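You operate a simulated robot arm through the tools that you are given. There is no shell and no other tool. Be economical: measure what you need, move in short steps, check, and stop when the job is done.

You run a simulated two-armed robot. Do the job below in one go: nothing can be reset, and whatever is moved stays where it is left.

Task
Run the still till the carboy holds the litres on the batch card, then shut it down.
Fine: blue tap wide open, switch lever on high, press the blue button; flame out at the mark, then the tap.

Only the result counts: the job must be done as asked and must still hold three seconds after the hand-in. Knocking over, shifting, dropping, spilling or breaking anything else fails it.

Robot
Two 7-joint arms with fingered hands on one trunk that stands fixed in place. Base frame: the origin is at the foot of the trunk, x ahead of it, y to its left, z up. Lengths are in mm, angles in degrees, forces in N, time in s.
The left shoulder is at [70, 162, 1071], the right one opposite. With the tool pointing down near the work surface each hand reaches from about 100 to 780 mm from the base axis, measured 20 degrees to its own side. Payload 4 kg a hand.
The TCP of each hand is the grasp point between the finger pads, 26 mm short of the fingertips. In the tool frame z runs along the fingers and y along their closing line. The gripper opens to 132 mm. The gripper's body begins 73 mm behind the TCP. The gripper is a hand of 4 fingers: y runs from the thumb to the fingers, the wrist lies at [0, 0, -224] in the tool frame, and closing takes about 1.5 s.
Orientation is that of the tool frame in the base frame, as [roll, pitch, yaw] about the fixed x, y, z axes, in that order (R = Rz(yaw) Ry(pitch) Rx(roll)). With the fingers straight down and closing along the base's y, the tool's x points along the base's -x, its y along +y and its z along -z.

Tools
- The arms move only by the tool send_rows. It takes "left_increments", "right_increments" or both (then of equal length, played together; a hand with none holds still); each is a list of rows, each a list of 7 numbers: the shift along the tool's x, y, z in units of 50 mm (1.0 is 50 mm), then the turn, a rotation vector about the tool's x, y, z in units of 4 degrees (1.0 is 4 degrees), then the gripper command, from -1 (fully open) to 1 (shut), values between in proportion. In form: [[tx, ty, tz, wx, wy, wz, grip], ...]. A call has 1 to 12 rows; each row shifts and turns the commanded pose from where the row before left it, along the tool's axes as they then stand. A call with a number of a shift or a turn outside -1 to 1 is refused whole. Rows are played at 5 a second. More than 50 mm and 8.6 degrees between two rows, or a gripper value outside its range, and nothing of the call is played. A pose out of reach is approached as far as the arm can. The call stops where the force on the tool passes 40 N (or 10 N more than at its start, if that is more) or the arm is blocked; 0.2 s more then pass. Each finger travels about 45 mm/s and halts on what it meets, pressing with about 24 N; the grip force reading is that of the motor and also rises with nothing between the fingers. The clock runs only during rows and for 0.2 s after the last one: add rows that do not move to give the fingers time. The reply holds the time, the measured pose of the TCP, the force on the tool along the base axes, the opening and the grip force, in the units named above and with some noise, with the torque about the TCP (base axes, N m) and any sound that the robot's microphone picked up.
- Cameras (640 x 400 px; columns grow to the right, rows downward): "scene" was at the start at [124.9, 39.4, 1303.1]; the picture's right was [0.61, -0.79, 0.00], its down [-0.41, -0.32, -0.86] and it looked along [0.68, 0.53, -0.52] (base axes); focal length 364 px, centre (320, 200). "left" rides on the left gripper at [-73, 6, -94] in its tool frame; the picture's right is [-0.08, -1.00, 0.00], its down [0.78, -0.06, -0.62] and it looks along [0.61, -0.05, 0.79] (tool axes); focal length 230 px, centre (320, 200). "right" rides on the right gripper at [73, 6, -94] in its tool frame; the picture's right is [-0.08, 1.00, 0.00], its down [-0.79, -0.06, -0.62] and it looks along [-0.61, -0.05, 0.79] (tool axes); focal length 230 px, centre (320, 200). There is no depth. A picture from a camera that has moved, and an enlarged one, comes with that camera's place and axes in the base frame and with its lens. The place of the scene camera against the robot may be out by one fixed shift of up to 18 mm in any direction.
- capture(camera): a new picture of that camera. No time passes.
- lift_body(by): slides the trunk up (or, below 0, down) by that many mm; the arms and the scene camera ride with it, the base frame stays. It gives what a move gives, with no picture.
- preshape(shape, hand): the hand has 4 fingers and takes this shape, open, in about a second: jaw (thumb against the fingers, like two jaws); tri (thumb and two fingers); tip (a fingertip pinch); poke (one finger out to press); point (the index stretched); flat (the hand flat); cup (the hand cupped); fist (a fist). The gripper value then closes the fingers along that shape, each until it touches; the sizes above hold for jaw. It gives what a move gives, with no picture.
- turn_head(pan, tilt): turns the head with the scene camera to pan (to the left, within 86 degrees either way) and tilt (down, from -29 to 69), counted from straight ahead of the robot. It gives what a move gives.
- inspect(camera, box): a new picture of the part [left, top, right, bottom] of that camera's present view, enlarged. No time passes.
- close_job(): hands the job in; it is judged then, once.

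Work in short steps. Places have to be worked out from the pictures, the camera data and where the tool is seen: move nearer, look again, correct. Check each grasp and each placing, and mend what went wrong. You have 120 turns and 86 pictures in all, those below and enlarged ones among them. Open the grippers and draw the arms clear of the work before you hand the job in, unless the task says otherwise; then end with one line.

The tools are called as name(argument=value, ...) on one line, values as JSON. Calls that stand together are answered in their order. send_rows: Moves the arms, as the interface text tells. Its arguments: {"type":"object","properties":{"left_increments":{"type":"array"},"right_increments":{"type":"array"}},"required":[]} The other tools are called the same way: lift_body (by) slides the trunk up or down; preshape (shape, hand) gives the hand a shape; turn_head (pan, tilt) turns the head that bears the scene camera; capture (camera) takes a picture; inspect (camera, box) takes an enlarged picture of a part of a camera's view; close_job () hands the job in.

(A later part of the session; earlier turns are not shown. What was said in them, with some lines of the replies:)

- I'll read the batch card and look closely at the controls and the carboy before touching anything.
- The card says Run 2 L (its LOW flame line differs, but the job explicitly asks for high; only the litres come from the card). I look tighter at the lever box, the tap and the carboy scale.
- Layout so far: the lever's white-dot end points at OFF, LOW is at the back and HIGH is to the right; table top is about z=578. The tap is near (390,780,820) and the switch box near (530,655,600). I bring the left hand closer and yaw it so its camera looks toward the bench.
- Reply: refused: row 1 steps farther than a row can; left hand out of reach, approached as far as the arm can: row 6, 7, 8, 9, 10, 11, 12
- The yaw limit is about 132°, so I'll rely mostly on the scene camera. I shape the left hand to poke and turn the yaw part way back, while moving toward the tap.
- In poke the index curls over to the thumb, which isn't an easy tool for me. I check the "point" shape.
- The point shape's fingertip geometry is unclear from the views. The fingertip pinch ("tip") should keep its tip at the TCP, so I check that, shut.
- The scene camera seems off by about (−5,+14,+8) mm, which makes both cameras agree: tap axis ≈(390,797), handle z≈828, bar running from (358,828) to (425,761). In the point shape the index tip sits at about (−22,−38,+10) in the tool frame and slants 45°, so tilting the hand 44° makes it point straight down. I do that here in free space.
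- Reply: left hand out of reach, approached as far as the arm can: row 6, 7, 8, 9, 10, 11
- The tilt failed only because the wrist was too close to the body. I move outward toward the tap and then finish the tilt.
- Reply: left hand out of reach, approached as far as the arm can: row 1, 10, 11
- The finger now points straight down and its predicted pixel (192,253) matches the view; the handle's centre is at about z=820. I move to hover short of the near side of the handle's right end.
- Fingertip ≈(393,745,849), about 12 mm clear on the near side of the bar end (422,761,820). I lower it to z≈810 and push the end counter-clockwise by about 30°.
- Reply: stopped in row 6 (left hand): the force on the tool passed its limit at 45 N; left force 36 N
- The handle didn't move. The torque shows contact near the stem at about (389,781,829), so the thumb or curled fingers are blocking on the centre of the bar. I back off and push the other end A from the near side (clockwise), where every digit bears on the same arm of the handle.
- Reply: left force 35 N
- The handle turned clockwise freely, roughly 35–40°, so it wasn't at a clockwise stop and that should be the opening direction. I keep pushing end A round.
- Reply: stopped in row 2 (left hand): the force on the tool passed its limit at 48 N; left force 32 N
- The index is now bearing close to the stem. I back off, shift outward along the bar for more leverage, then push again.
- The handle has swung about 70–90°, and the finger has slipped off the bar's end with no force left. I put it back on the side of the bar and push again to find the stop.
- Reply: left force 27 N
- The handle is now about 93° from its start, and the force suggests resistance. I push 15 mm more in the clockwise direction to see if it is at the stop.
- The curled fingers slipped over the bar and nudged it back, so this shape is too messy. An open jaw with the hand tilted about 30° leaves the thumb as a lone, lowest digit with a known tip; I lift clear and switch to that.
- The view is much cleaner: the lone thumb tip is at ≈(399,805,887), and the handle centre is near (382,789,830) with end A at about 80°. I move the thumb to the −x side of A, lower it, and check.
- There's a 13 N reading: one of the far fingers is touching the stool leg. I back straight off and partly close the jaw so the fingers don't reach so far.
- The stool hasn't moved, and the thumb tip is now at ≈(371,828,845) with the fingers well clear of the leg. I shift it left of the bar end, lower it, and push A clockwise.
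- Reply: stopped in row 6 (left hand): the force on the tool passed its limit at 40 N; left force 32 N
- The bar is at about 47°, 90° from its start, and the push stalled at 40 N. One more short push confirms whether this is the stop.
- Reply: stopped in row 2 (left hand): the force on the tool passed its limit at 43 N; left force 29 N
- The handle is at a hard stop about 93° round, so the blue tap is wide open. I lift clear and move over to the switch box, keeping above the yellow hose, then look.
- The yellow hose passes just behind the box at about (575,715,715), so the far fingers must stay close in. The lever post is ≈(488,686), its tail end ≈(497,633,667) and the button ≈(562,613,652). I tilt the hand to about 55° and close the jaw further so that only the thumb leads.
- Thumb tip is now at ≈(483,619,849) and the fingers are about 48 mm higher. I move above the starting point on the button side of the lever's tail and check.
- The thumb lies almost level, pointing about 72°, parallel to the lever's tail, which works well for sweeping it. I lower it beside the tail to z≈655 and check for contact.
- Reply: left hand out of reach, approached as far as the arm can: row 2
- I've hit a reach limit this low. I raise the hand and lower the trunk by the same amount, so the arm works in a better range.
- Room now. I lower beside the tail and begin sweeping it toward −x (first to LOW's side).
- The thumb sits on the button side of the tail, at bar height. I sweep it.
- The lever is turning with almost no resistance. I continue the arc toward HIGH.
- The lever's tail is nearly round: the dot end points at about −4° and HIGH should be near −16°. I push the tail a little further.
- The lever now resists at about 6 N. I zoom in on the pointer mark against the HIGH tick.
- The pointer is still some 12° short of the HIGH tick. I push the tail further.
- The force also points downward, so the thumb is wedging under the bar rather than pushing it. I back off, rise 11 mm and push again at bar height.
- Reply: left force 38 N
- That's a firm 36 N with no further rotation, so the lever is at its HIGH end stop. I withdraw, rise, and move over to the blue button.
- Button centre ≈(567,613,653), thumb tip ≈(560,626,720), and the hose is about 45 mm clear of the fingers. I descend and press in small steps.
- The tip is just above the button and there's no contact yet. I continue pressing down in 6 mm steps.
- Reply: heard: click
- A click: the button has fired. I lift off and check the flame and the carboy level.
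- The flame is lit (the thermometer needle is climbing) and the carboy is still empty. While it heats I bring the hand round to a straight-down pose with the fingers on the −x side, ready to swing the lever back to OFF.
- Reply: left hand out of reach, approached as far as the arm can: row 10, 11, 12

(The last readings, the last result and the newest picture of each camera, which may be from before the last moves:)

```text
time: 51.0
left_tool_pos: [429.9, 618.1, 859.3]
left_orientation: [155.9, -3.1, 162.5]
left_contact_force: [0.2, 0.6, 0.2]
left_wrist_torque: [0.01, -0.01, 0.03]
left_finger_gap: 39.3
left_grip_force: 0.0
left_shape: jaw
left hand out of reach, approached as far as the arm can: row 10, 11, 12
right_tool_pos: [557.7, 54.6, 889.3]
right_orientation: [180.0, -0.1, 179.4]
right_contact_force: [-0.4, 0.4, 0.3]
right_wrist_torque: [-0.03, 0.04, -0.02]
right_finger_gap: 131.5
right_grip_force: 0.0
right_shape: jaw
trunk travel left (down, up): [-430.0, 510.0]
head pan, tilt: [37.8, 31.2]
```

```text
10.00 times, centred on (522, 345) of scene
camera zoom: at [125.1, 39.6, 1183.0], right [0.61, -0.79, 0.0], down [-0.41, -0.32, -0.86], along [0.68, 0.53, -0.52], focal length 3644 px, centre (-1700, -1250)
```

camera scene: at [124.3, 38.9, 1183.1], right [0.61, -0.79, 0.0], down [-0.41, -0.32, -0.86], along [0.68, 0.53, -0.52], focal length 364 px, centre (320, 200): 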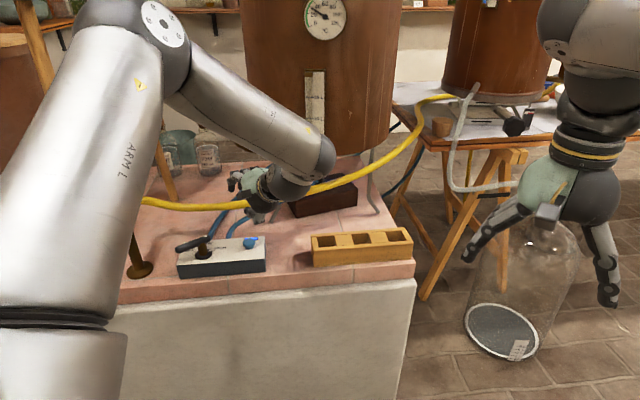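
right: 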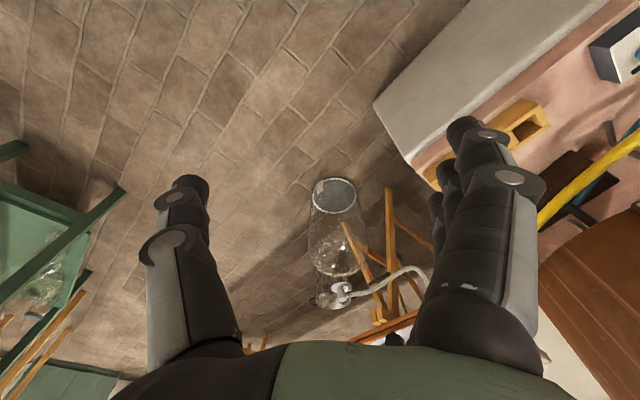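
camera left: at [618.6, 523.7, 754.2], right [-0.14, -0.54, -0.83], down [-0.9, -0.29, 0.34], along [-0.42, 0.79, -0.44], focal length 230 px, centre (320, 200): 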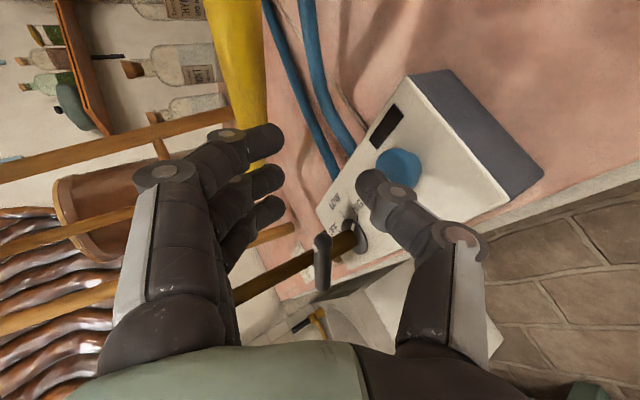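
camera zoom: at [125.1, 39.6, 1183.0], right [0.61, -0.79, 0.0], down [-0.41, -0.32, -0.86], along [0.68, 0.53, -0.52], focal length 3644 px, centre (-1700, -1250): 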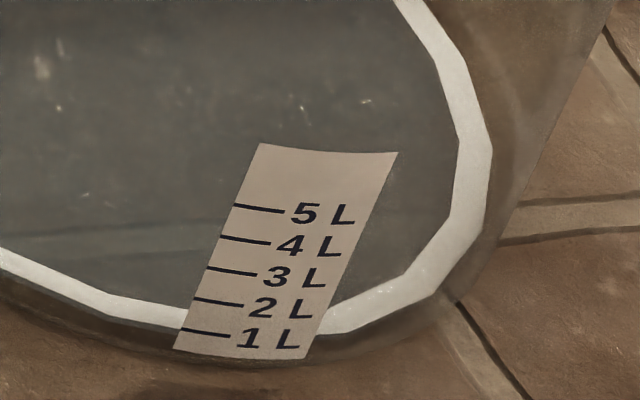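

No distillate yet. I turn the hand about its own axis (yaw) while keeping the slight outward tilt.

send_rows(left_increments=[[0, 0, 0.6, 0, 0, -1, 0.2], [0, 0, 0.6, 0, 0, -1, 0], [0, 0, 0, 0, 0, -1, -0.2], [0, 0, 0, 0, 0, -1, -0.2], [0, 0, 0, 0, 0, -1, -0.2], [0, 0, 0, 0, 0, -1, -0.2], [0, 0, 0, 0, 0, -1, -0.2], [0, 0, 0, 0, 0, -1, -0.2], [0, 0, 0, 0, 0, -1, -0.2], [0, 0, 0, 0, 0, -1, -0.2], [0, 0, 0, 0, 0, -1, -0.2], [0, 0, 0, 0, 0, -1, -0.2]])

capture(camera="scene")

```text
time: 53.6
left_tool_pos: [434.1, 642.3, 803.4]
left_orientation: [161.0, 15.3, -153.0]
left_contact_force: [-0.3, -0.5, -0.3]
left_wrist_torque: [0.01, -0.02, -0.04]
left_finger_gap: 78.5
left_grip_force: 0.1
left_shape: jaw
right_tool_pos: [555.5, 54.6, 890.2]
right_orientation: [179.9, 0.1, 179.5]
right_contact_force: [-0.7, -0.1, 0.4]
right_wrist_torque: [0.01, 0.0, -0.02]
right_finger_gap: 131.8
right_grip_force: 0.1
right_shape: jaw
trunk travel left (down, up): [-430.0, 510.0]
head pan, tilt: [37.8, 31.2]
```

```text
19 pictures are left
camera scene: at [124.9, 39.5, 1183.0], right [0.61, -0.79, 0.0], down [-0.41, -0.32, -0.86], along [0.68, 0.53, -0.52], focal length 364 px, centre (320, 200)
```

scene: 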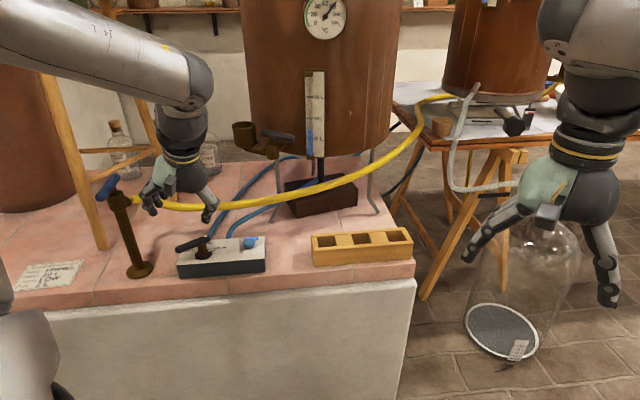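

The thermometer is near 80 °C and rising, so distillate will come soon. I finish the yaw.

send_rows(left_increments=[[0, 0, 0, 0, 0, -1, -0.2], [0, 0, 0, 0, 0, -1, -0.2], [0, 0, 0, 0, 0, -1, -0.2], [0, 0, 0, 0, 0, -1, -0.2], [0, 0, 0, 0, 0, -1, -0.2], [0, 0, 0, 0, 0, -1, -0.2], [0, 0, 0, 0, 0, -1, -0.2], [0, 0, 0, 0, 0, -1, -0.2]])

inspect(camera="scene", box=[90, 130, 290, 280])

capture(camera="left")

```text
time: 55.4
left_tool_pos: [434.2, 641.5, 803.7]
left_orientation: [172.0, 23.0, -120.0]
left_contact_force: [-0.3, 0.0, -0.3]
left_wrist_torque: [0.02, -0.01, -0.01]
left_finger_gap: 78.7
left_grip_force: 0.1
left_shape: jaw
right_tool_pos: [557.8, 54.0, 889.7]
right_orientation: [179.9, 0.0, 179.6]
right_contact_force: [0.4, 0.9, 0.0]
right_wrist_torque: [0.02, -0.01, 0.0]
right_finger_gap: 131.9
right_grip_force: 0.1
right_shape: jaw
trunk travel left (down, up): [-430.0, 510.0]
head pan, tilt: [37.8, 31.2]
```

```text
2.67 times, centred on (190, 205) of scene
camera zoom: at [124.9, 39.5, 1183.1], right [0.61, -0.79, 0.0], down [-0.41, -0.32, -0.86], along [0.68, 0.53, -0.52], focal length 972 px, centre (667, 187)
```

zoom: 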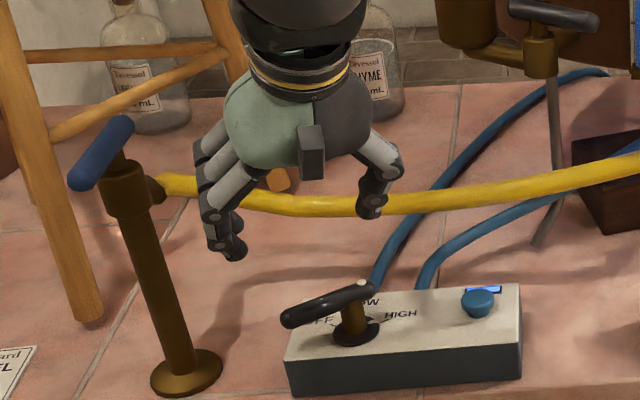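

```text
17 pictures are left
camera left: at [456.9, 664.8, 919.6], right [0.92, -0.39, -0.1], down [-0.35, -0.9, 0.25], along [-0.18, -0.19, -0.96], focal length 230 px, centre (320, 200)
```

left: 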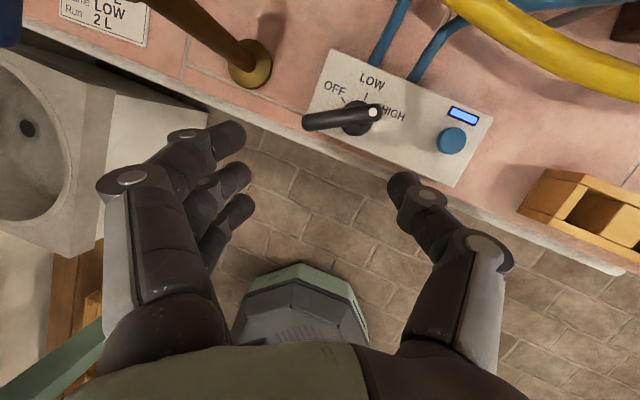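

The igniter window is lit blue and the lever's dot points to HIGH. The fingers would come too near the tap post in this pose, so I yaw a bit further.

send_rows(left_increments=[[0, 0, 0, 0, 0, -1, 0], [0, 0, 0, 0, 0, -1, 0.1], [0, 0, 0, 0, 0, -1, 0.1], [0, 0, 0, 0, 0, -1, 0.1], [0, 0, 0, 0, 0, -1, 0.1], [0, 0, 0, 0, 0, -1, 0.1], [0, 0, 0, 0, 0, -1, 0.1], [0, 0, 0, 0, 0, -1, 0.1], [0, 0, 0, 0, 0, -1, 0.1]])

capture(camera="scene")

```text
time: 57.4
left_tool_pos: [433.6, 642.8, 802.8]
left_orientation: [-172.2, 22.9, -80.7]
left_contact_force: [0.0, 0.0, 0.0]
left_wrist_torque: [-0.03, -0.02, 0.0]
left_finger_gap: 60.2
left_grip_force: 0.0
left_shape: jaw
right_tool_pos: [557.4, 54.2, 889.9]
right_orientation: [-180.0, 0.0, 179.5]
right_contact_force: [-0.3, 0.3, -0.3]
right_wrist_torque: [-0.02, 0.01, -0.01]
right_finger_gap: 132.1
right_grip_force: 0.0
right_shape: jaw
trunk travel left (down, up): [-430.0, 510.0]
head pan, tilt: [37.8, 31.2]
```

```text
16 pictures are left
camera scene: at [124.9, 39.5, 1183.0], right [0.61, -0.79, 0.0], down [-0.41, -0.32, -0.86], along [0.68, 0.53, -0.52], focal length 364 px, centre (320, 200)
```

scene: 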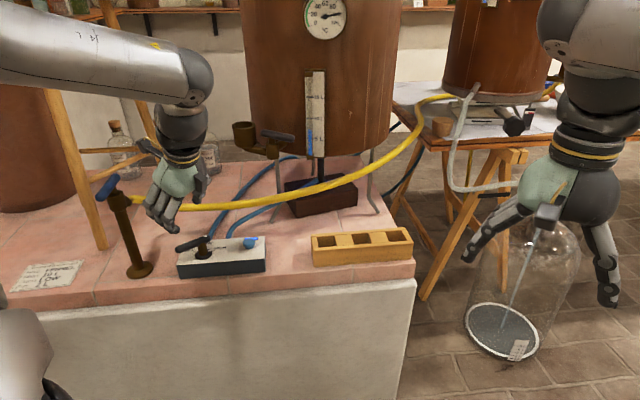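

Distillate is streaming into the carboy. I move the thumb over to the far (+y) side of the lever's tail, staying above bar height, and check both the lever and the level.

send_rows(left_increments=[[0.33, 0.106, 0.776, 0, 0, 0, 0.1], [0.33, 0.106, 0.776, 0, 0, 0, 0.1], [-0.686, 0.19, 0.266, 0, 0, 0, 0.1], [-0.686, 0.19, 0.266, 0, 0, 0, 0.1]])

capture(camera="left")

inspect(camera="scene", box=[490, 325, 554, 365])

```text
time: 58.4
left_tool_pos: [405.5, 710.0, 718.5]
left_orientation: [-172.3, 23.0, -80.9]
left_contact_force: [0.1, 0.7, 0.1]
left_wrist_torque: [0.0, 0.02, -0.03]
left_finger_gap: 60.0
left_grip_force: 0.1
left_shape: jaw
right_tool_pos: [557.1, 56.2, 890.7]
right_orientation: [-180.0, 0.0, 179.4]
right_contact_force: [-0.5, 0.1, 0.3]
right_wrist_torque: [-0.02, -0.03, 0.0]
right_finger_gap: 131.8
right_grip_force: 0.1
right_shape: jaw
trunk travel left (down, up): [-430.0, 510.0]
head pan, tilt: [37.8, 31.2]
```

```text
15 pictures are left
camera left: at [383.7, 739.5, 832.0], right [0.97, 0.17, 0.15], down [0.13, -0.96, 0.26], along [0.19, -0.24, -0.95], focal length 230 px, centre (320, 200)
```

left: 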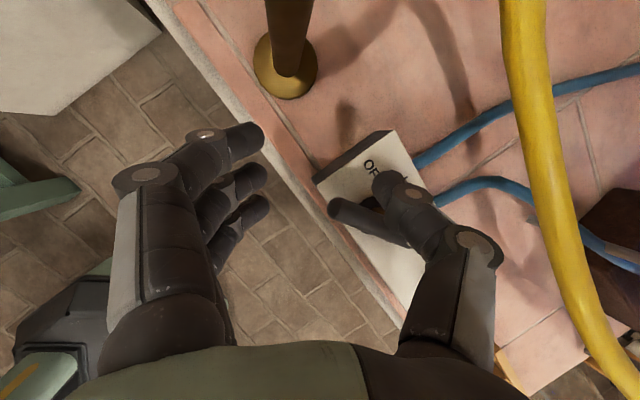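

```text
10.00 times, centred on (522, 345) of scene
camera zoom: at [124.8, 39.9, 1183.0], right [0.61, -0.79, 0.0], down [-0.41, -0.32, -0.86], along [0.68, 0.52, -0.52], focal length 3644 px, centre (-1700, -1250)
```

zoom: 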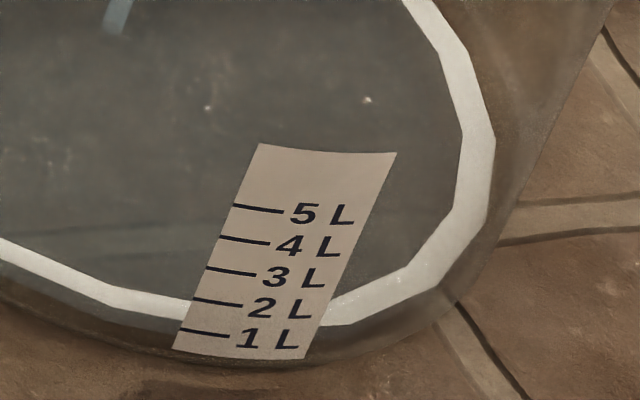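

The pale ring is the liquid surface: it has risen about 0.3 L in a couple of seconds and now stands near 1.3 L, so it's filling quickly. I drop the thumb behind the tail at once.

send_rows(left_increments=[[0.179, 0.058, 0.42, 0, 0, 0, 0.1], [0.179, 0.058, 0.42, 0, 0, 0, 0.1]])

inspect(camera="scene", box=[490, 325, 554, 365])

capture(camera="left")

```text
time: 59.0
left_tool_pos: [406.2, 713.3, 671.3]
left_orientation: [-172.2, 23.0, -80.9]
left_contact_force: [-0.4, -0.4, -0.7]
left_wrist_torque: [0.0, -0.02, 0.02]
left_finger_gap: 59.9
left_grip_force: 0.1
left_shape: jaw
right_tool_pos: [557.2, 55.0, 889.8]
right_orientation: [-179.9, -0.1, 179.6]
right_contact_force: [0.1, -0.7, 0.0]
right_wrist_torque: [0.02, 0.03, 0.02]
right_finger_gap: 131.9
right_grip_force: 0.0
right_shape: jaw
trunk travel left (down, up): [-430.0, 510.0]
head pan, tilt: [37.8, 31.2]
```

```text
10.00 times, centred on (522, 345) of scene
camera zoom: at [125.2, 39.7, 1183.0], right [0.61, -0.79, 0.0], down [-0.41, -0.32, -0.86], along [0.68, 0.53, -0.52], focal length 3644 px, centre (-1700, -1250)
```

zoom: 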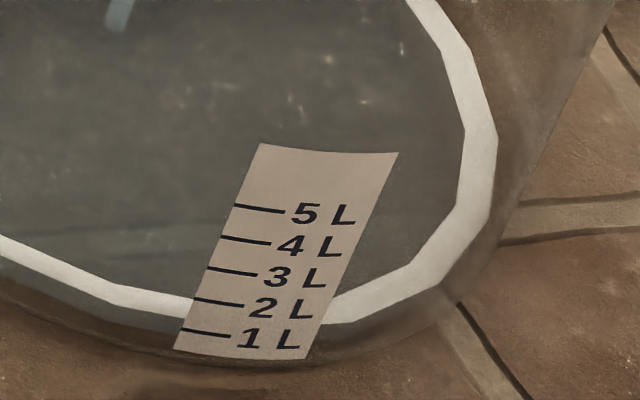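

```text
12 pictures are left
camera left: at [384.0, 742.1, 785.9], right [0.97, 0.18, 0.15], down [0.13, -0.96, 0.26], along [0.19, -0.24, -0.95], focal length 230 px, centre (320, 200)
```

left: 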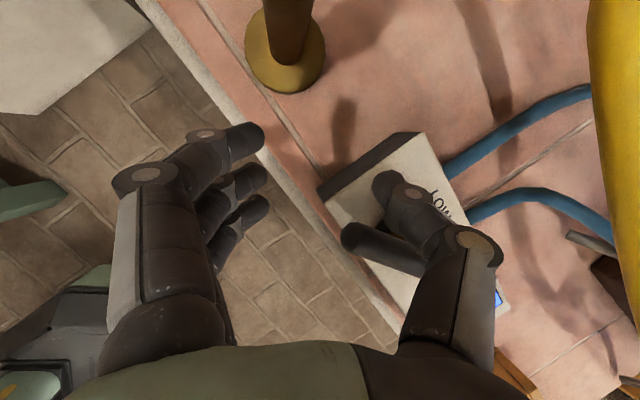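

The thumb is in place behind the tail. Before deciding when to cut the flame I must calibrate the surface reading against the scale (parallax), so I take a close look at the carboy base; no time passes.

inspect(camera="scene", box=[450, 292, 562, 362])

```text
5.71 times, centred on (506, 327) of scene
camera zoom: at [125.2, 39.7, 1183.0], right [0.61, -0.79, 0.0], down [-0.41, -0.32, -0.86], along [0.68, 0.53, -0.52], focal length 2082 px, centre (-743, -526)
```

zoom: 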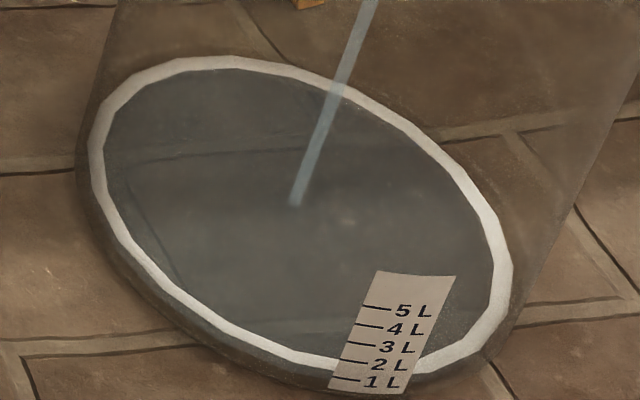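

I need precise insets: a tighter look at the front edge near the label and at the left wall.

inspect(camera="scene", box=[488, 345, 520, 365])

inspect(camera="scene", box=[456, 305, 488, 325])

```text
16.00 times, centred on (504, 355) of scene
camera zoom: at [125.2, 39.7, 1183.0], right [0.61, -0.79, 0.0], down [-0.41, -0.32, -0.86], along [0.68, 0.53, -0.52], focal length 5831 px, centre (-2624, -2280)
```

zoom: 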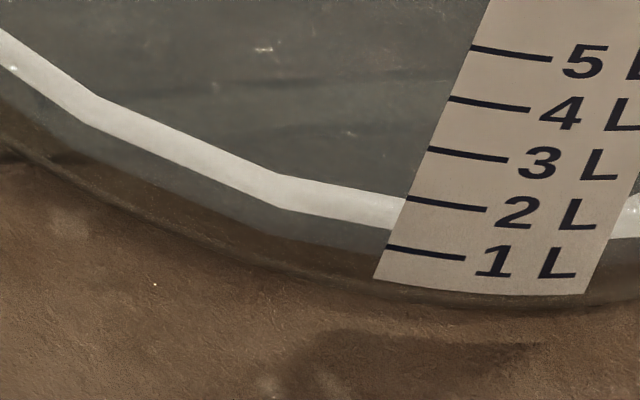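

```text
16.00 times, centred on (472, 315) of scene
camera zoom: at [125.2, 39.7, 1183.0], right [0.61, -0.79, 0.0], down [-0.41, -0.32, -0.86], along [0.68, 0.53, -0.52], focal length 5831 px, centre (-2112, -1640)
```

zoom: 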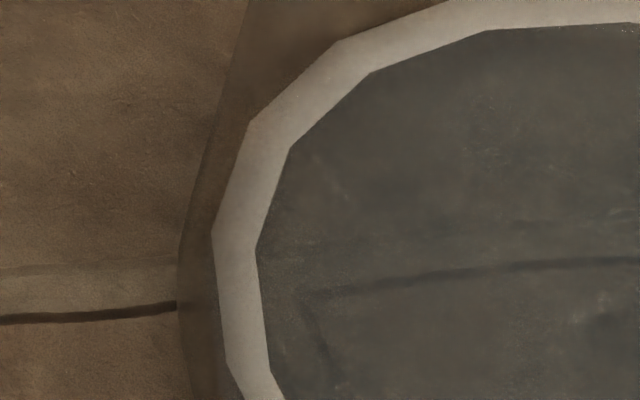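

The close-up settles it: the grey band under the rim is the body of liquid, about 8 mm or 0.4 L deep. The rim is inset, so it reads about 1.05 L too high on the scale (it read 1.06 before any flow). So 2 L will show with the rim's lower edge at the "3 L" tick. I let it run, with the hand still.

send_rows(left_increments=[[0, 0, 0, 0, 0, 0, 0.1], [0, 0, 0, 0, 0, 0, 0.1], [0, 0, 0, 0, 0, 0, 0.1], [0, 0, 0, 0, 0, 0, 0.1], [0, 0, 0, 0, 0, 0, 0.1], [0, 0, 0, 0, 0, 0, 0.1], [0, 0, 0, 0, 0, 0, 0.1], [0, 0, 0, 0, 0, 0, 0.1], [0, 0, 0, 0, 0, 0, 0.1], [0, 0, 0, 0, 0, 0, 0.1], [0, 0, 0, 0, 0, 0, 0.1], [0, 0, 0, 0, 0, 0, 0.1]])

inspect(camera="scene", box=[488, 345, 520, 365])

```text
time: 61.6
left_tool_pos: [406.8, 713.1, 672.8]
left_orientation: [-172.3, 23.0, -80.9]
left_contact_force: [0.6, 0.6, -0.2]
left_wrist_torque: [0.02, 0.01, 0.01]
left_finger_gap: 60.1
left_grip_force: 0.0
left_shape: jaw
right_tool_pos: [557.5, 54.1, 888.8]
right_orientation: [179.9, -0.1, 179.5]
right_contact_force: [0.1, -0.1, -0.8]
right_wrist_torque: [0.01, 0.0, 0.01]
right_finger_gap: 131.8
right_grip_force: 0.0
right_shape: jaw
trunk travel left (down, up): [-430.0, 510.0]
head pan, tilt: [37.8, 31.2]
```

```text
16.00 times, centred on (504, 355) of scene
camera zoom: at [124.9, 39.4, 1183.1], right [0.61, -0.79, 0.0], down [-0.41, -0.32, -0.86], along [0.68, 0.53, -0.52], focal length 5831 px, centre (-2624, -2280)
```

zoom: 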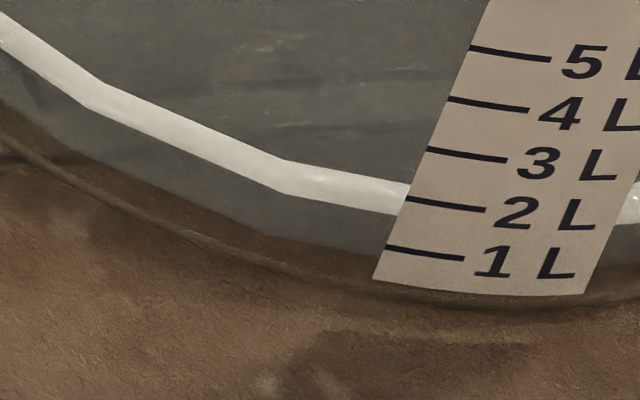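

It is filling at about 0.12 L/s. I zoom once on the liquid's side band to fix where its bottom edge is.

inspect(camera="scene", box=[497, 351, 513, 361])

```text
16.00 times, centred on (505, 356) of scene
camera zoom: at [124.9, 39.4, 1183.1], right [0.61, -0.79, 0.0], down [-0.41, -0.32, -0.86], along [0.68, 0.53, -0.52], focal length 5831 px, centre (-2640, -2296)
```

zoom: 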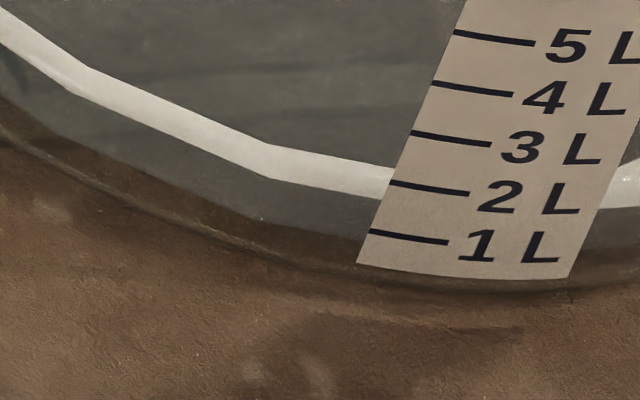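

The liquid band is about 42 px against 49.5 px per litre, so about 0.85 L now; 2 L means a 99 px band (rim at about the 2.75 tick). I run on about 5 s and re-measure.

send_rows(left_increments=[[0, 0, 0, 0, 0, 0, 0.1], [0, 0, 0, 0, 0, 0, 0.1], [0, 0, 0, 0, 0, 0, 0.1], [0, 0, 0, 0, 0, 0, 0.1], [0, 0, 0, 0, 0, 0, 0.1], [0, 0, 0, 0, 0, 0, 0.1], [0, 0, 0, 0, 0, 0, 0.1], [0, 0, 0, 0, 0, 0, 0.1], [0, 0, 0, 0, 0, 0, 0.1], [0, 0, 0, 0, 0, 0, 0.1], [0, 0, 0, 0, 0, 0, 0.1], [0, 0, 0, 0, 0, 0, 0.1]])

send_rows(left_increments=[[0, 0, 0, 0, 0, 0, 0.1], [0, 0, 0, 0, 0, 0, 0.1], [0, 0, 0, 0, 0, 0, 0.1], [0, 0, 0, 0, 0, 0, 0.1], [0, 0, 0, 0, 0, 0, 0.1], [0, 0, 0, 0, 0, 0, 0.1], [0, 0, 0, 0, 0, 0, 0.1], [0, 0, 0, 0, 0, 0, 0.1]])

inspect(camera="scene", box=[497, 351, 513, 361])

```text
time: 64.2
left_tool_pos: [407.2, 713.2, 672.3]
left_orientation: [-172.2, 23.0, -80.9]
left_contact_force: [-0.3, -0.2, -1.0]
left_wrist_torque: [0.01, 0.02, 0.02]
left_finger_gap: 60.2
left_grip_force: 0.0
left_shape: jaw
right_tool_pos: [556.3, 54.1, 889.0]
right_orientation: [-180.0, -0.1, 179.5]
right_contact_force: [-0.3, 1.0, 0.2]
right_wrist_torque: [0.03, -0.01, 0.02]
right_finger_gap: 132.0
right_grip_force: 0.1
right_shape: jaw
trunk travel left (down, up): [-430.0, 510.0]
head pan, tilt: [37.8, 31.2]
```

```text
time: 66.0
left_tool_pos: [406.2, 713.3, 673.8]
left_orientation: [-172.3, 23.1, -80.9]
left_contact_force: [0.0, 0.3, -0.1]
left_wrist_torque: [0.03, 0.0, 0.0]
left_finger_gap: 60.0
left_grip_force: 0.0
left_shape: jaw
right_tool_pos: [557.2, 55.2, 891.4]
right_orientation: [-180.0, 0.0, 179.5]
right_contact_force: [0.2, -0.1, -0.5]
right_wrist_torque: [0.01, 0.0, -0.03]
right_finger_gap: 132.0
right_grip_force: 0.1
right_shape: jaw
trunk travel left (down, up): [-430.0, 510.0]
head pan, tilt: [37.8, 31.2]
```

```text
16.00 times, centred on (505, 356) of scene
camera zoom: at [124.9, 39.4, 1183.1], right [0.61, -0.79, 0.0], down [-0.41, -0.32, -0.86], along [0.68, 0.53, -0.52], focal length 5831 px, centre (-2640, -2296)
```

zoom: 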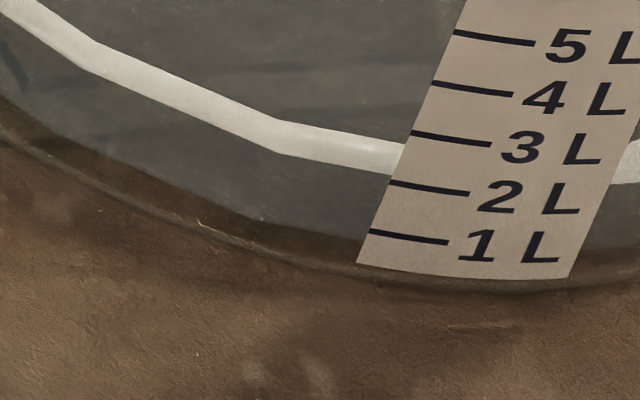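

The rim has risen to about 2.2 on the label. Allowing for the 0.7–0.8 L inset parallax, that is about 1.4 L, filling at about 0.12 L/s. I run 2.4 s more, then measure before cutting the flame.

send_rows(left_increments=[[0, 0, 0, 0, 0, 0, 0.1], [0, 0, 0, 0, 0, 0, 0.1], [0, 0, 0, 0, 0, 0, 0.1], [0, 0, 0, 0, 0, 0, 0.1], [0, 0, 0, 0, 0, 0, 0.1], [0, 0, 0, 0, 0, 0, 0.1], [0, 0, 0, 0, 0, 0, 0.1], [0, 0, 0, 0, 0, 0, 0.1], [0, 0, 0, 0, 0, 0, 0.1], [0, 0, 0, 0, 0, 0, 0.1], [0, 0, 0, 0, 0, 0, 0.1], [0, 0, 0, 0, 0, 0, 0.1]])

inspect(camera="scene", box=[497, 349, 513, 359])

```text
time: 68.6
left_tool_pos: [406.8, 712.8, 672.2]
left_orientation: [-172.2, 23.0, -80.9]
left_contact_force: [-0.2, -0.6, 0.7]
left_wrist_torque: [-0.01, 0.0, -0.04]
left_finger_gap: 60.0
left_grip_force: 0.0
left_shape: jaw
right_tool_pos: [556.1, 54.3, 890.3]
right_orientation: [-180.0, -0.1, 179.6]
right_contact_force: [1.0, -0.2, -0.6]
right_wrist_torque: [-0.02, 0.01, 0.01]
right_finger_gap: 131.7
right_grip_force: 0.0
right_shape: jaw
trunk travel left (down, up): [-430.0, 510.0]
head pan, tilt: [37.8, 31.2]
```

```text
16.00 times, centred on (505, 354) of scene
camera zoom: at [124.9, 39.4, 1183.1], right [0.61, -0.79, 0.0], down [-0.41, -0.32, -0.86], along [0.68, 0.53, -0.52], focal length 5831 px, centre (-2640, -2264)
```

zoom: 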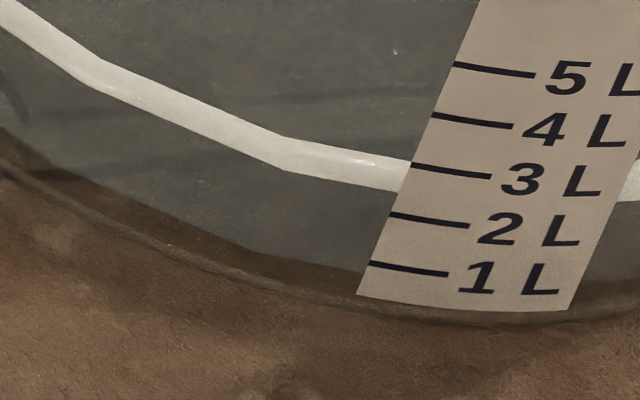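

About 1.65 L now by my best estimate, with a rate of about 0.1 L/s. I wait roughly 2 s more and then sweep the lever straight from HIGH back to OFF.

send_rows(left_increments=[[0, 0, 0, 0, 0, 0, 0.1], [0, 0, 0, 0, 0, 0, 0.1], [0, 0, 0, 0, 0, 0, 0.1], [0, 0, 0, 0, 0, 0, 0.1], [0, 0, 0, 0, 0, 0, 0.1]])

send_rows(left_increments=[[0, 0, 0, 0, 0, 0, 0.1], [0, 0, 0, 0, 0, 0, 0.1], [0, 0, 0, 0, 0, 0, 0.1], [0.249, 0.07, -0.115, 0, 0, 0, 0.1], [0.364, 0.164, -0.177, 0, 0, 0, 0.1], [0.357, -0.038, -0.147, 0, 0, 0, 0.1], [0.372, -0.257, -0.123, 0, 0, 0, 0.1], [0.226, -0.395, -0.042, 0, 0, 0, 0.1], [0.048, -0.195, 0.006, 0, 0, 0, 0.1], [0, 0, 0, 0, 0, 0, 0.1]])

capture(camera="left")

```text
time: 69.8
left_tool_pos: [407.5, 711.8, 672.5]
left_orientation: [-172.3, 23.0, -80.9]
left_contact_force: [-0.2, 0.4, -0.2]
left_wrist_torque: [0.0, -0.03, 0.01]
left_finger_gap: 60.1
left_grip_force: 0.0
left_shape: jaw
right_tool_pos: [556.7, 54.6, 889.6]
right_orientation: [-180.0, 0.0, 179.5]
right_contact_force: [-0.7, 0.1, 0.3]
right_wrist_torque: [0.01, 0.0, -0.01]
right_finger_gap: 132.1
right_grip_force: 0.1
right_shape: jaw
trunk travel left (down, up): [-430.0, 510.0]
head pan, tilt: [37.8, 31.2]
```

```text
time: 72.0
left_tool_pos: [447.8, 630.9, 675.6]
left_orientation: [-172.3, 23.3, -80.9]
left_contact_force: [-24.7, 2.2, 13.4]
left_wrist_torque: [0.01, -0.54, 0.18]
left_finger_gap: 47.8
left_grip_force: 0.0
left_shape: jaw
right_tool_pos: [554.4, 53.3, 892.0]
right_orientation: [180.0, 0.3, 179.4]
right_contact_force: [0.1, 0.7, 0.7]
right_wrist_torque: [0.02, 0.0, -0.04]
right_finger_gap: 132.0
right_grip_force: 0.1
right_shape: jaw
trunk travel left (down, up): [-430.0, 510.0]
head pan, tilt: [37.8, 31.2]
```

```text
4 pictures are left
camera left: at [424.7, 659.3, 789.4], right [0.97, 0.18, 0.15], down [0.13, -0.96, 0.26], along [0.19, -0.23, -0.95], focal length 230 px, centre (320, 200)
```

left: 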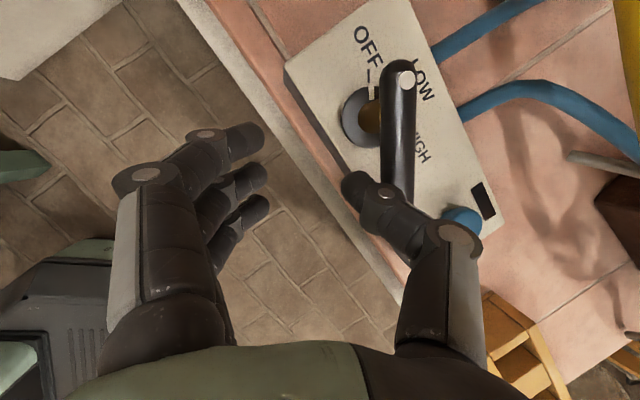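

The lever is hard against OFF and the igniter window is dark: flame out. I back the thumb off the lever and check the level.

send_rows(left_increments=[[-0.06, 0.39, -0.03, 0, 0, 0, 0.1], [0.2, 0.18, -0.55, 0, 0, 0, 0.1], [-0.4, -0.12, -0.75, 0, 0, 0, 0.1], [-0.4, -0.12, -0.75, 0, 0, 0, 0.1], [-0.4, -0.12, -0.75, 0, 0, 0, 0.1]])

inspect(camera="scene", box=[489, 342, 517, 359])

```text
time: 73.2
left_tool_pos: [419.7, 619.2, 823.9]
left_orientation: [-172.1, 23.0, -81.0]
left_contact_force: [-0.7, -0.5, -0.3]
left_wrist_torque: [0.01, -0.03, 0.04]
left_finger_gap: 59.4
left_grip_force: 0.0
left_shape: jaw
right_tool_pos: [556.9, 54.9, 889.5]
right_orientation: [179.9, 0.0, 179.6]
right_contact_force: [0.7, 0.0, 0.1]
right_wrist_torque: [0.03, 0.02, -0.01]
right_finger_gap: 131.8
right_grip_force: 0.1
right_shape: jaw
trunk travel left (down, up): [-430.0, 510.0]
head pan, tilt: [37.8, 31.2]
```

```text
16.00 times, centred on (503, 350) of scene
camera zoom: at [124.0, 38.6, 1183.1], right [0.61, -0.79, 0.0], down [-0.41, -0.32, -0.86], along [0.68, 0.53, -0.52], focal length 5831 px, centre (-2608, -2208)
```

zoom: 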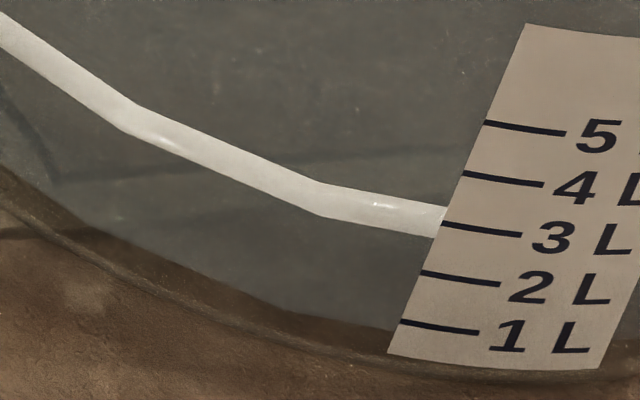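

The rim reads about 2.73 on the label, which is 1.9–2.0 L after the parallax correction: at the mark. Now the tap: I rise and carry the thumb round to the outer (−x) side of the handle's near end B.

send_rows(left_increments=[[-0.249, -0.08, -0.584, 0, 0, 0, 0.1], [-0.249, -0.08, -0.584, 0, 0, 0, 0.1], [-0.612, 0.453, 0.199, 0, 0, 0, 0.1], [-0.612, 0.453, 0.199, 0, 0, 0, 0.1], [-0.612, 0.453, 0.199, 0, 0, 0, 0.1], [-0.612, 0.453, 0.199, 0, 0, 0, 0.1], [-0.612, 0.453, 0.199, 0, 0, 0, 0.1]])

capture(camera="left")

```text
time: 74.8
left_tool_pos: [287.0, 772.1, 884.7]
left_orientation: [-172.3, 22.9, -80.9]
left_contact_force: [-0.3, 1.4, 0.0]
left_wrist_torque: [0.04, 0.01, 0.01]
left_finger_gap: 59.3
left_grip_force: 0.0
left_shape: jaw
right_tool_pos: [556.2, 55.4, 889.3]
right_orientation: [-179.8, 0.0, 179.6]
right_contact_force: [0.5, -0.5, 0.6]
right_wrist_torque: [-0.03, 0.03, -0.02]
right_finger_gap: 131.9
right_grip_force: 0.2
right_shape: jaw
trunk travel left (down, up): [-430.0, 510.0]
head pan, tilt: [37.8, 31.2]
```

```text
2 pictures are left
camera left: at [265.0, 800.0, 998.8], right [0.97, 0.17, 0.15], down [0.13, -0.96, 0.26], along [0.19, -0.24, -0.95], focal length 230 px, centre (320, 200)
```

left: 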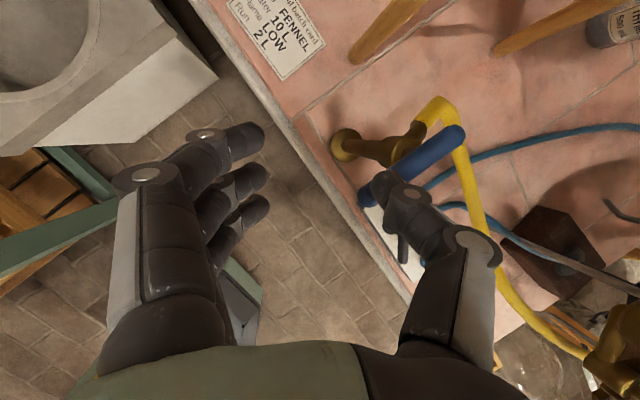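

The thumb is just on the cw side of end B, with clearance. I lower it to bar height and push B counter-clockwise round toward its original closed position.

send_rows(left_increments=[[0.15, 0.11, 0.49, 0, 0, 0, 0.1], [0.15, 0.11, 0.49, 0, 0, 0, 0.1], [0.192, -0.168, -0.059, 0, 0, 0, 0.1], [0.28, -0.137, -0.1, 0, 0, 0, 0.1], [0.187, -0.199, -0.053, 0, 0, 0, 0.1], [0.122, -0.254, -0.017, 0, 0, 0, 0.1], [0.023, -0.351, 0.038, 0, 0, 0, 0.1], [0, 0, 0, 0, 0, 0, 0.1]])

```text
time: 76.6
left_tool_pos: [343.0, 739.1, 832.8]
left_orientation: [-172.2, 23.0, -80.9]
left_contact_force: [0.3, 0.4, -0.4]
left_wrist_torque: [0.02, 0.02, 0.0]
left_finger_gap: 59.1
left_grip_force: 0.0
left_shape: jaw
right_tool_pos: [556.3, 54.0, 889.9]
right_orientation: [-180.0, 0.0, 179.5]
right_contact_force: [0.0, -0.7, 0.3]
right_wrist_torque: [-0.01, -0.01, -0.01]
right_finger_gap: 132.2
right_grip_force: 0.1
right_shape: jaw
trunk travel left (down, up): [-430.0, 510.0]
head pan, tilt: [37.8, 31.2]
```

No force at the end, so either the bar followed or the thumb slipped past. I push a little further to feel for the closed stop.

send_rows(left_increments=[[-0.024, -0.18, 0.035, 0, 0, 0, 0.1], [-0.04, -0.16, 0.04, 0, 0, 0, 0.1], [-0.06, -0.12, 0.04, 0, 0, 0, 0.1], [0, 0, 0, 0, 0, 0, 0.1]])

```text
time: 77.6
left_tool_pos: [367.0, 746.0, 833.9]
left_orientation: [-172.4, 22.9, -81.0]
left_contact_force: [-7.2, -13.3, -0.9]
left_wrist_torque: [-0.15, 0.08, -0.43]
left_finger_gap: 52.7
left_grip_force: 0.1
left_shape: jaw
right_tool_pos: [557.2, 52.8, 889.9]
right_orientation: [180.0, -0.1, 179.5]
right_contact_force: [0.0, -1.3, 0.2]
right_wrist_torque: [-0.02, -0.01, 0.03]
right_finger_gap: 132.0
right_grip_force: 0.2
right_shape: jaw
trunk travel left (down, up): [-430.0, 510.0]
head pan, tilt: [37.8, 31.2]
```

There's resistance with the bar near its original direction. I use one picture to verify the handle's position.

inspect(camera="scene", box=[60, 140, 188, 220])

```text
5.00 times, centred on (124, 180) of scene
camera zoom: at [123.9, 37.5, 1183.2], right [0.61, -0.79, 0.0], down [-0.41, -0.32, -0.86], along [0.68, 0.53, -0.52], focal length 1822 px, centre (1300, 300)
```

zoom: 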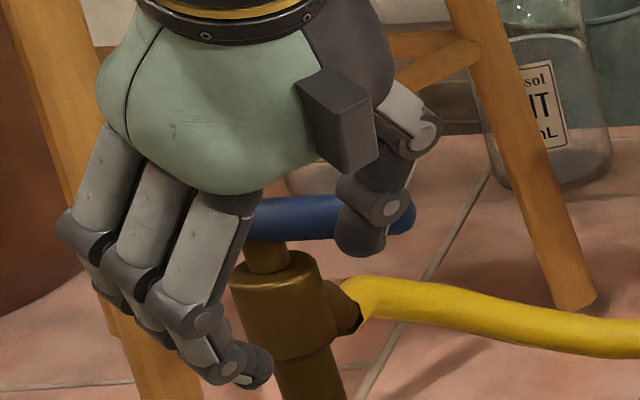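

The bar is back to its original orientation. I press harder against it to make sure it's fully closed at the stop.

send_rows(left_increments=[[-0.122, -0.175, 0.076, 0, 0, 0, 0], [-0.122, -0.175, 0.076, 0, 0, 0, 0], [-0.122, -0.175, 0.076, 0, 0, 0, 0], [0, 0, 0, 0, 0, 0, 0]])

```text
time: 78.6
left_tool_pos: [390.3, 769.4, 841.4]
left_orientation: [-171.7, 23.7, -80.7]
left_contact_force: [-17.6, -15.9, 30.9]
left_wrist_torque: [0.0, -0.04, 0.0]
left_finger_gap: 49.8
left_grip_force: 0.0
left_shape: jaw
right_tool_pos: [553.8, 50.8, 893.7]
right_orientation: [179.6, 0.2, 179.5]
right_contact_force: [0.6, -0.9, 0.8]
right_wrist_torque: [0.02, -0.01, 0.01]
right_finger_gap: 131.7
right_grip_force: 0.1
right_shape: jaw
trunk travel left (down, up): [-430.0, 510.0]
head pan, tilt: [37.8, 31.2]
```

The force is normal to the bar at its −45° start orientation, so the tap is hard against its closed stop. I withdraw away from the handle, rise, and draw the arm clear.

send_rows(left_increments=[[0.244, 0.35, -0.152, 0, 0, 0, 0.1], [0.366, 0.525, -0.228, 0, 0, 0, 0.1], [-0.34, -0.11, -0.8, 0, 0, 0, 0.1], [-0.34, -0.11, -0.8, 0, 0, 0, 0.1], [-0.34, -0.11, -0.8, 0, 0, 0, 0.1], [0.8, 0.095, -0.355, 0, 0, 0, 0], [0.8, 0.095, -0.355, 0, 0, 0, -0.5], [0.8, 0.095, -0.355, 0, 0, 0, -1], [0.8, 0.095, -0.355, 0, 0, 0, -1], [0, 0, 0, 0, 0, 0, -1], [0, 0, 0, 0, 0, 0, -1]])

capture(camera="scene")

```text
time: 81.0
left_tool_pos: [351.7, 558.1, 964.9]
left_orientation: [-172.3, 23.0, -81.0]
left_contact_force: [0.3, 0.0, -0.4]
left_wrist_torque: [0.02, -0.03, 0.01]
left_finger_gap: 131.7
left_grip_force: 0.2
left_shape: jaw
right_tool_pos: [557.4, 53.7, 889.6]
right_orientation: [180.0, 0.0, 179.6]
right_contact_force: [1.1, 0.4, 1.2]
right_wrist_torque: [-0.01, 0.01, 0.0]
right_finger_gap: 131.7
right_grip_force: 0.0
right_shape: jaw
trunk travel left (down, up): [-430.0, 510.0]
head pan, tilt: [37.8, 31.2]
```

```text
0 pictures are left
camera scene: at [124.9, 39.1, 1183.1], right [0.61, -0.79, 0.0], down [-0.41, -0.32, -0.86], along [0.68, 0.53, -0.52], focal length 364 px, centre (320, 200)
```

scene: 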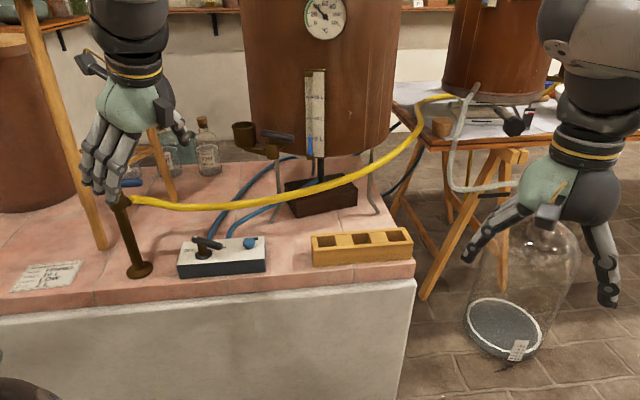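

The thermometer is falling, the stream has stopped, the lever is at OFF, the handle is back at its closed position, and nothing else has moved. Both hands are open and clear, so I hand the job in.

close_job()

```text
The job is handed in.
```

I ran the still on high until the carboy held about 2 L, as on the batch card. I then put the flame out and closed the blue tap. The level is read through the glass with a parallax correction, so it could be off by about 0.1–0.2 L, more likely low than high. The card itself says LOW flame, but I used high as you asked. One finger briefly touched a stool leg early on, and the stool did not visibly move.
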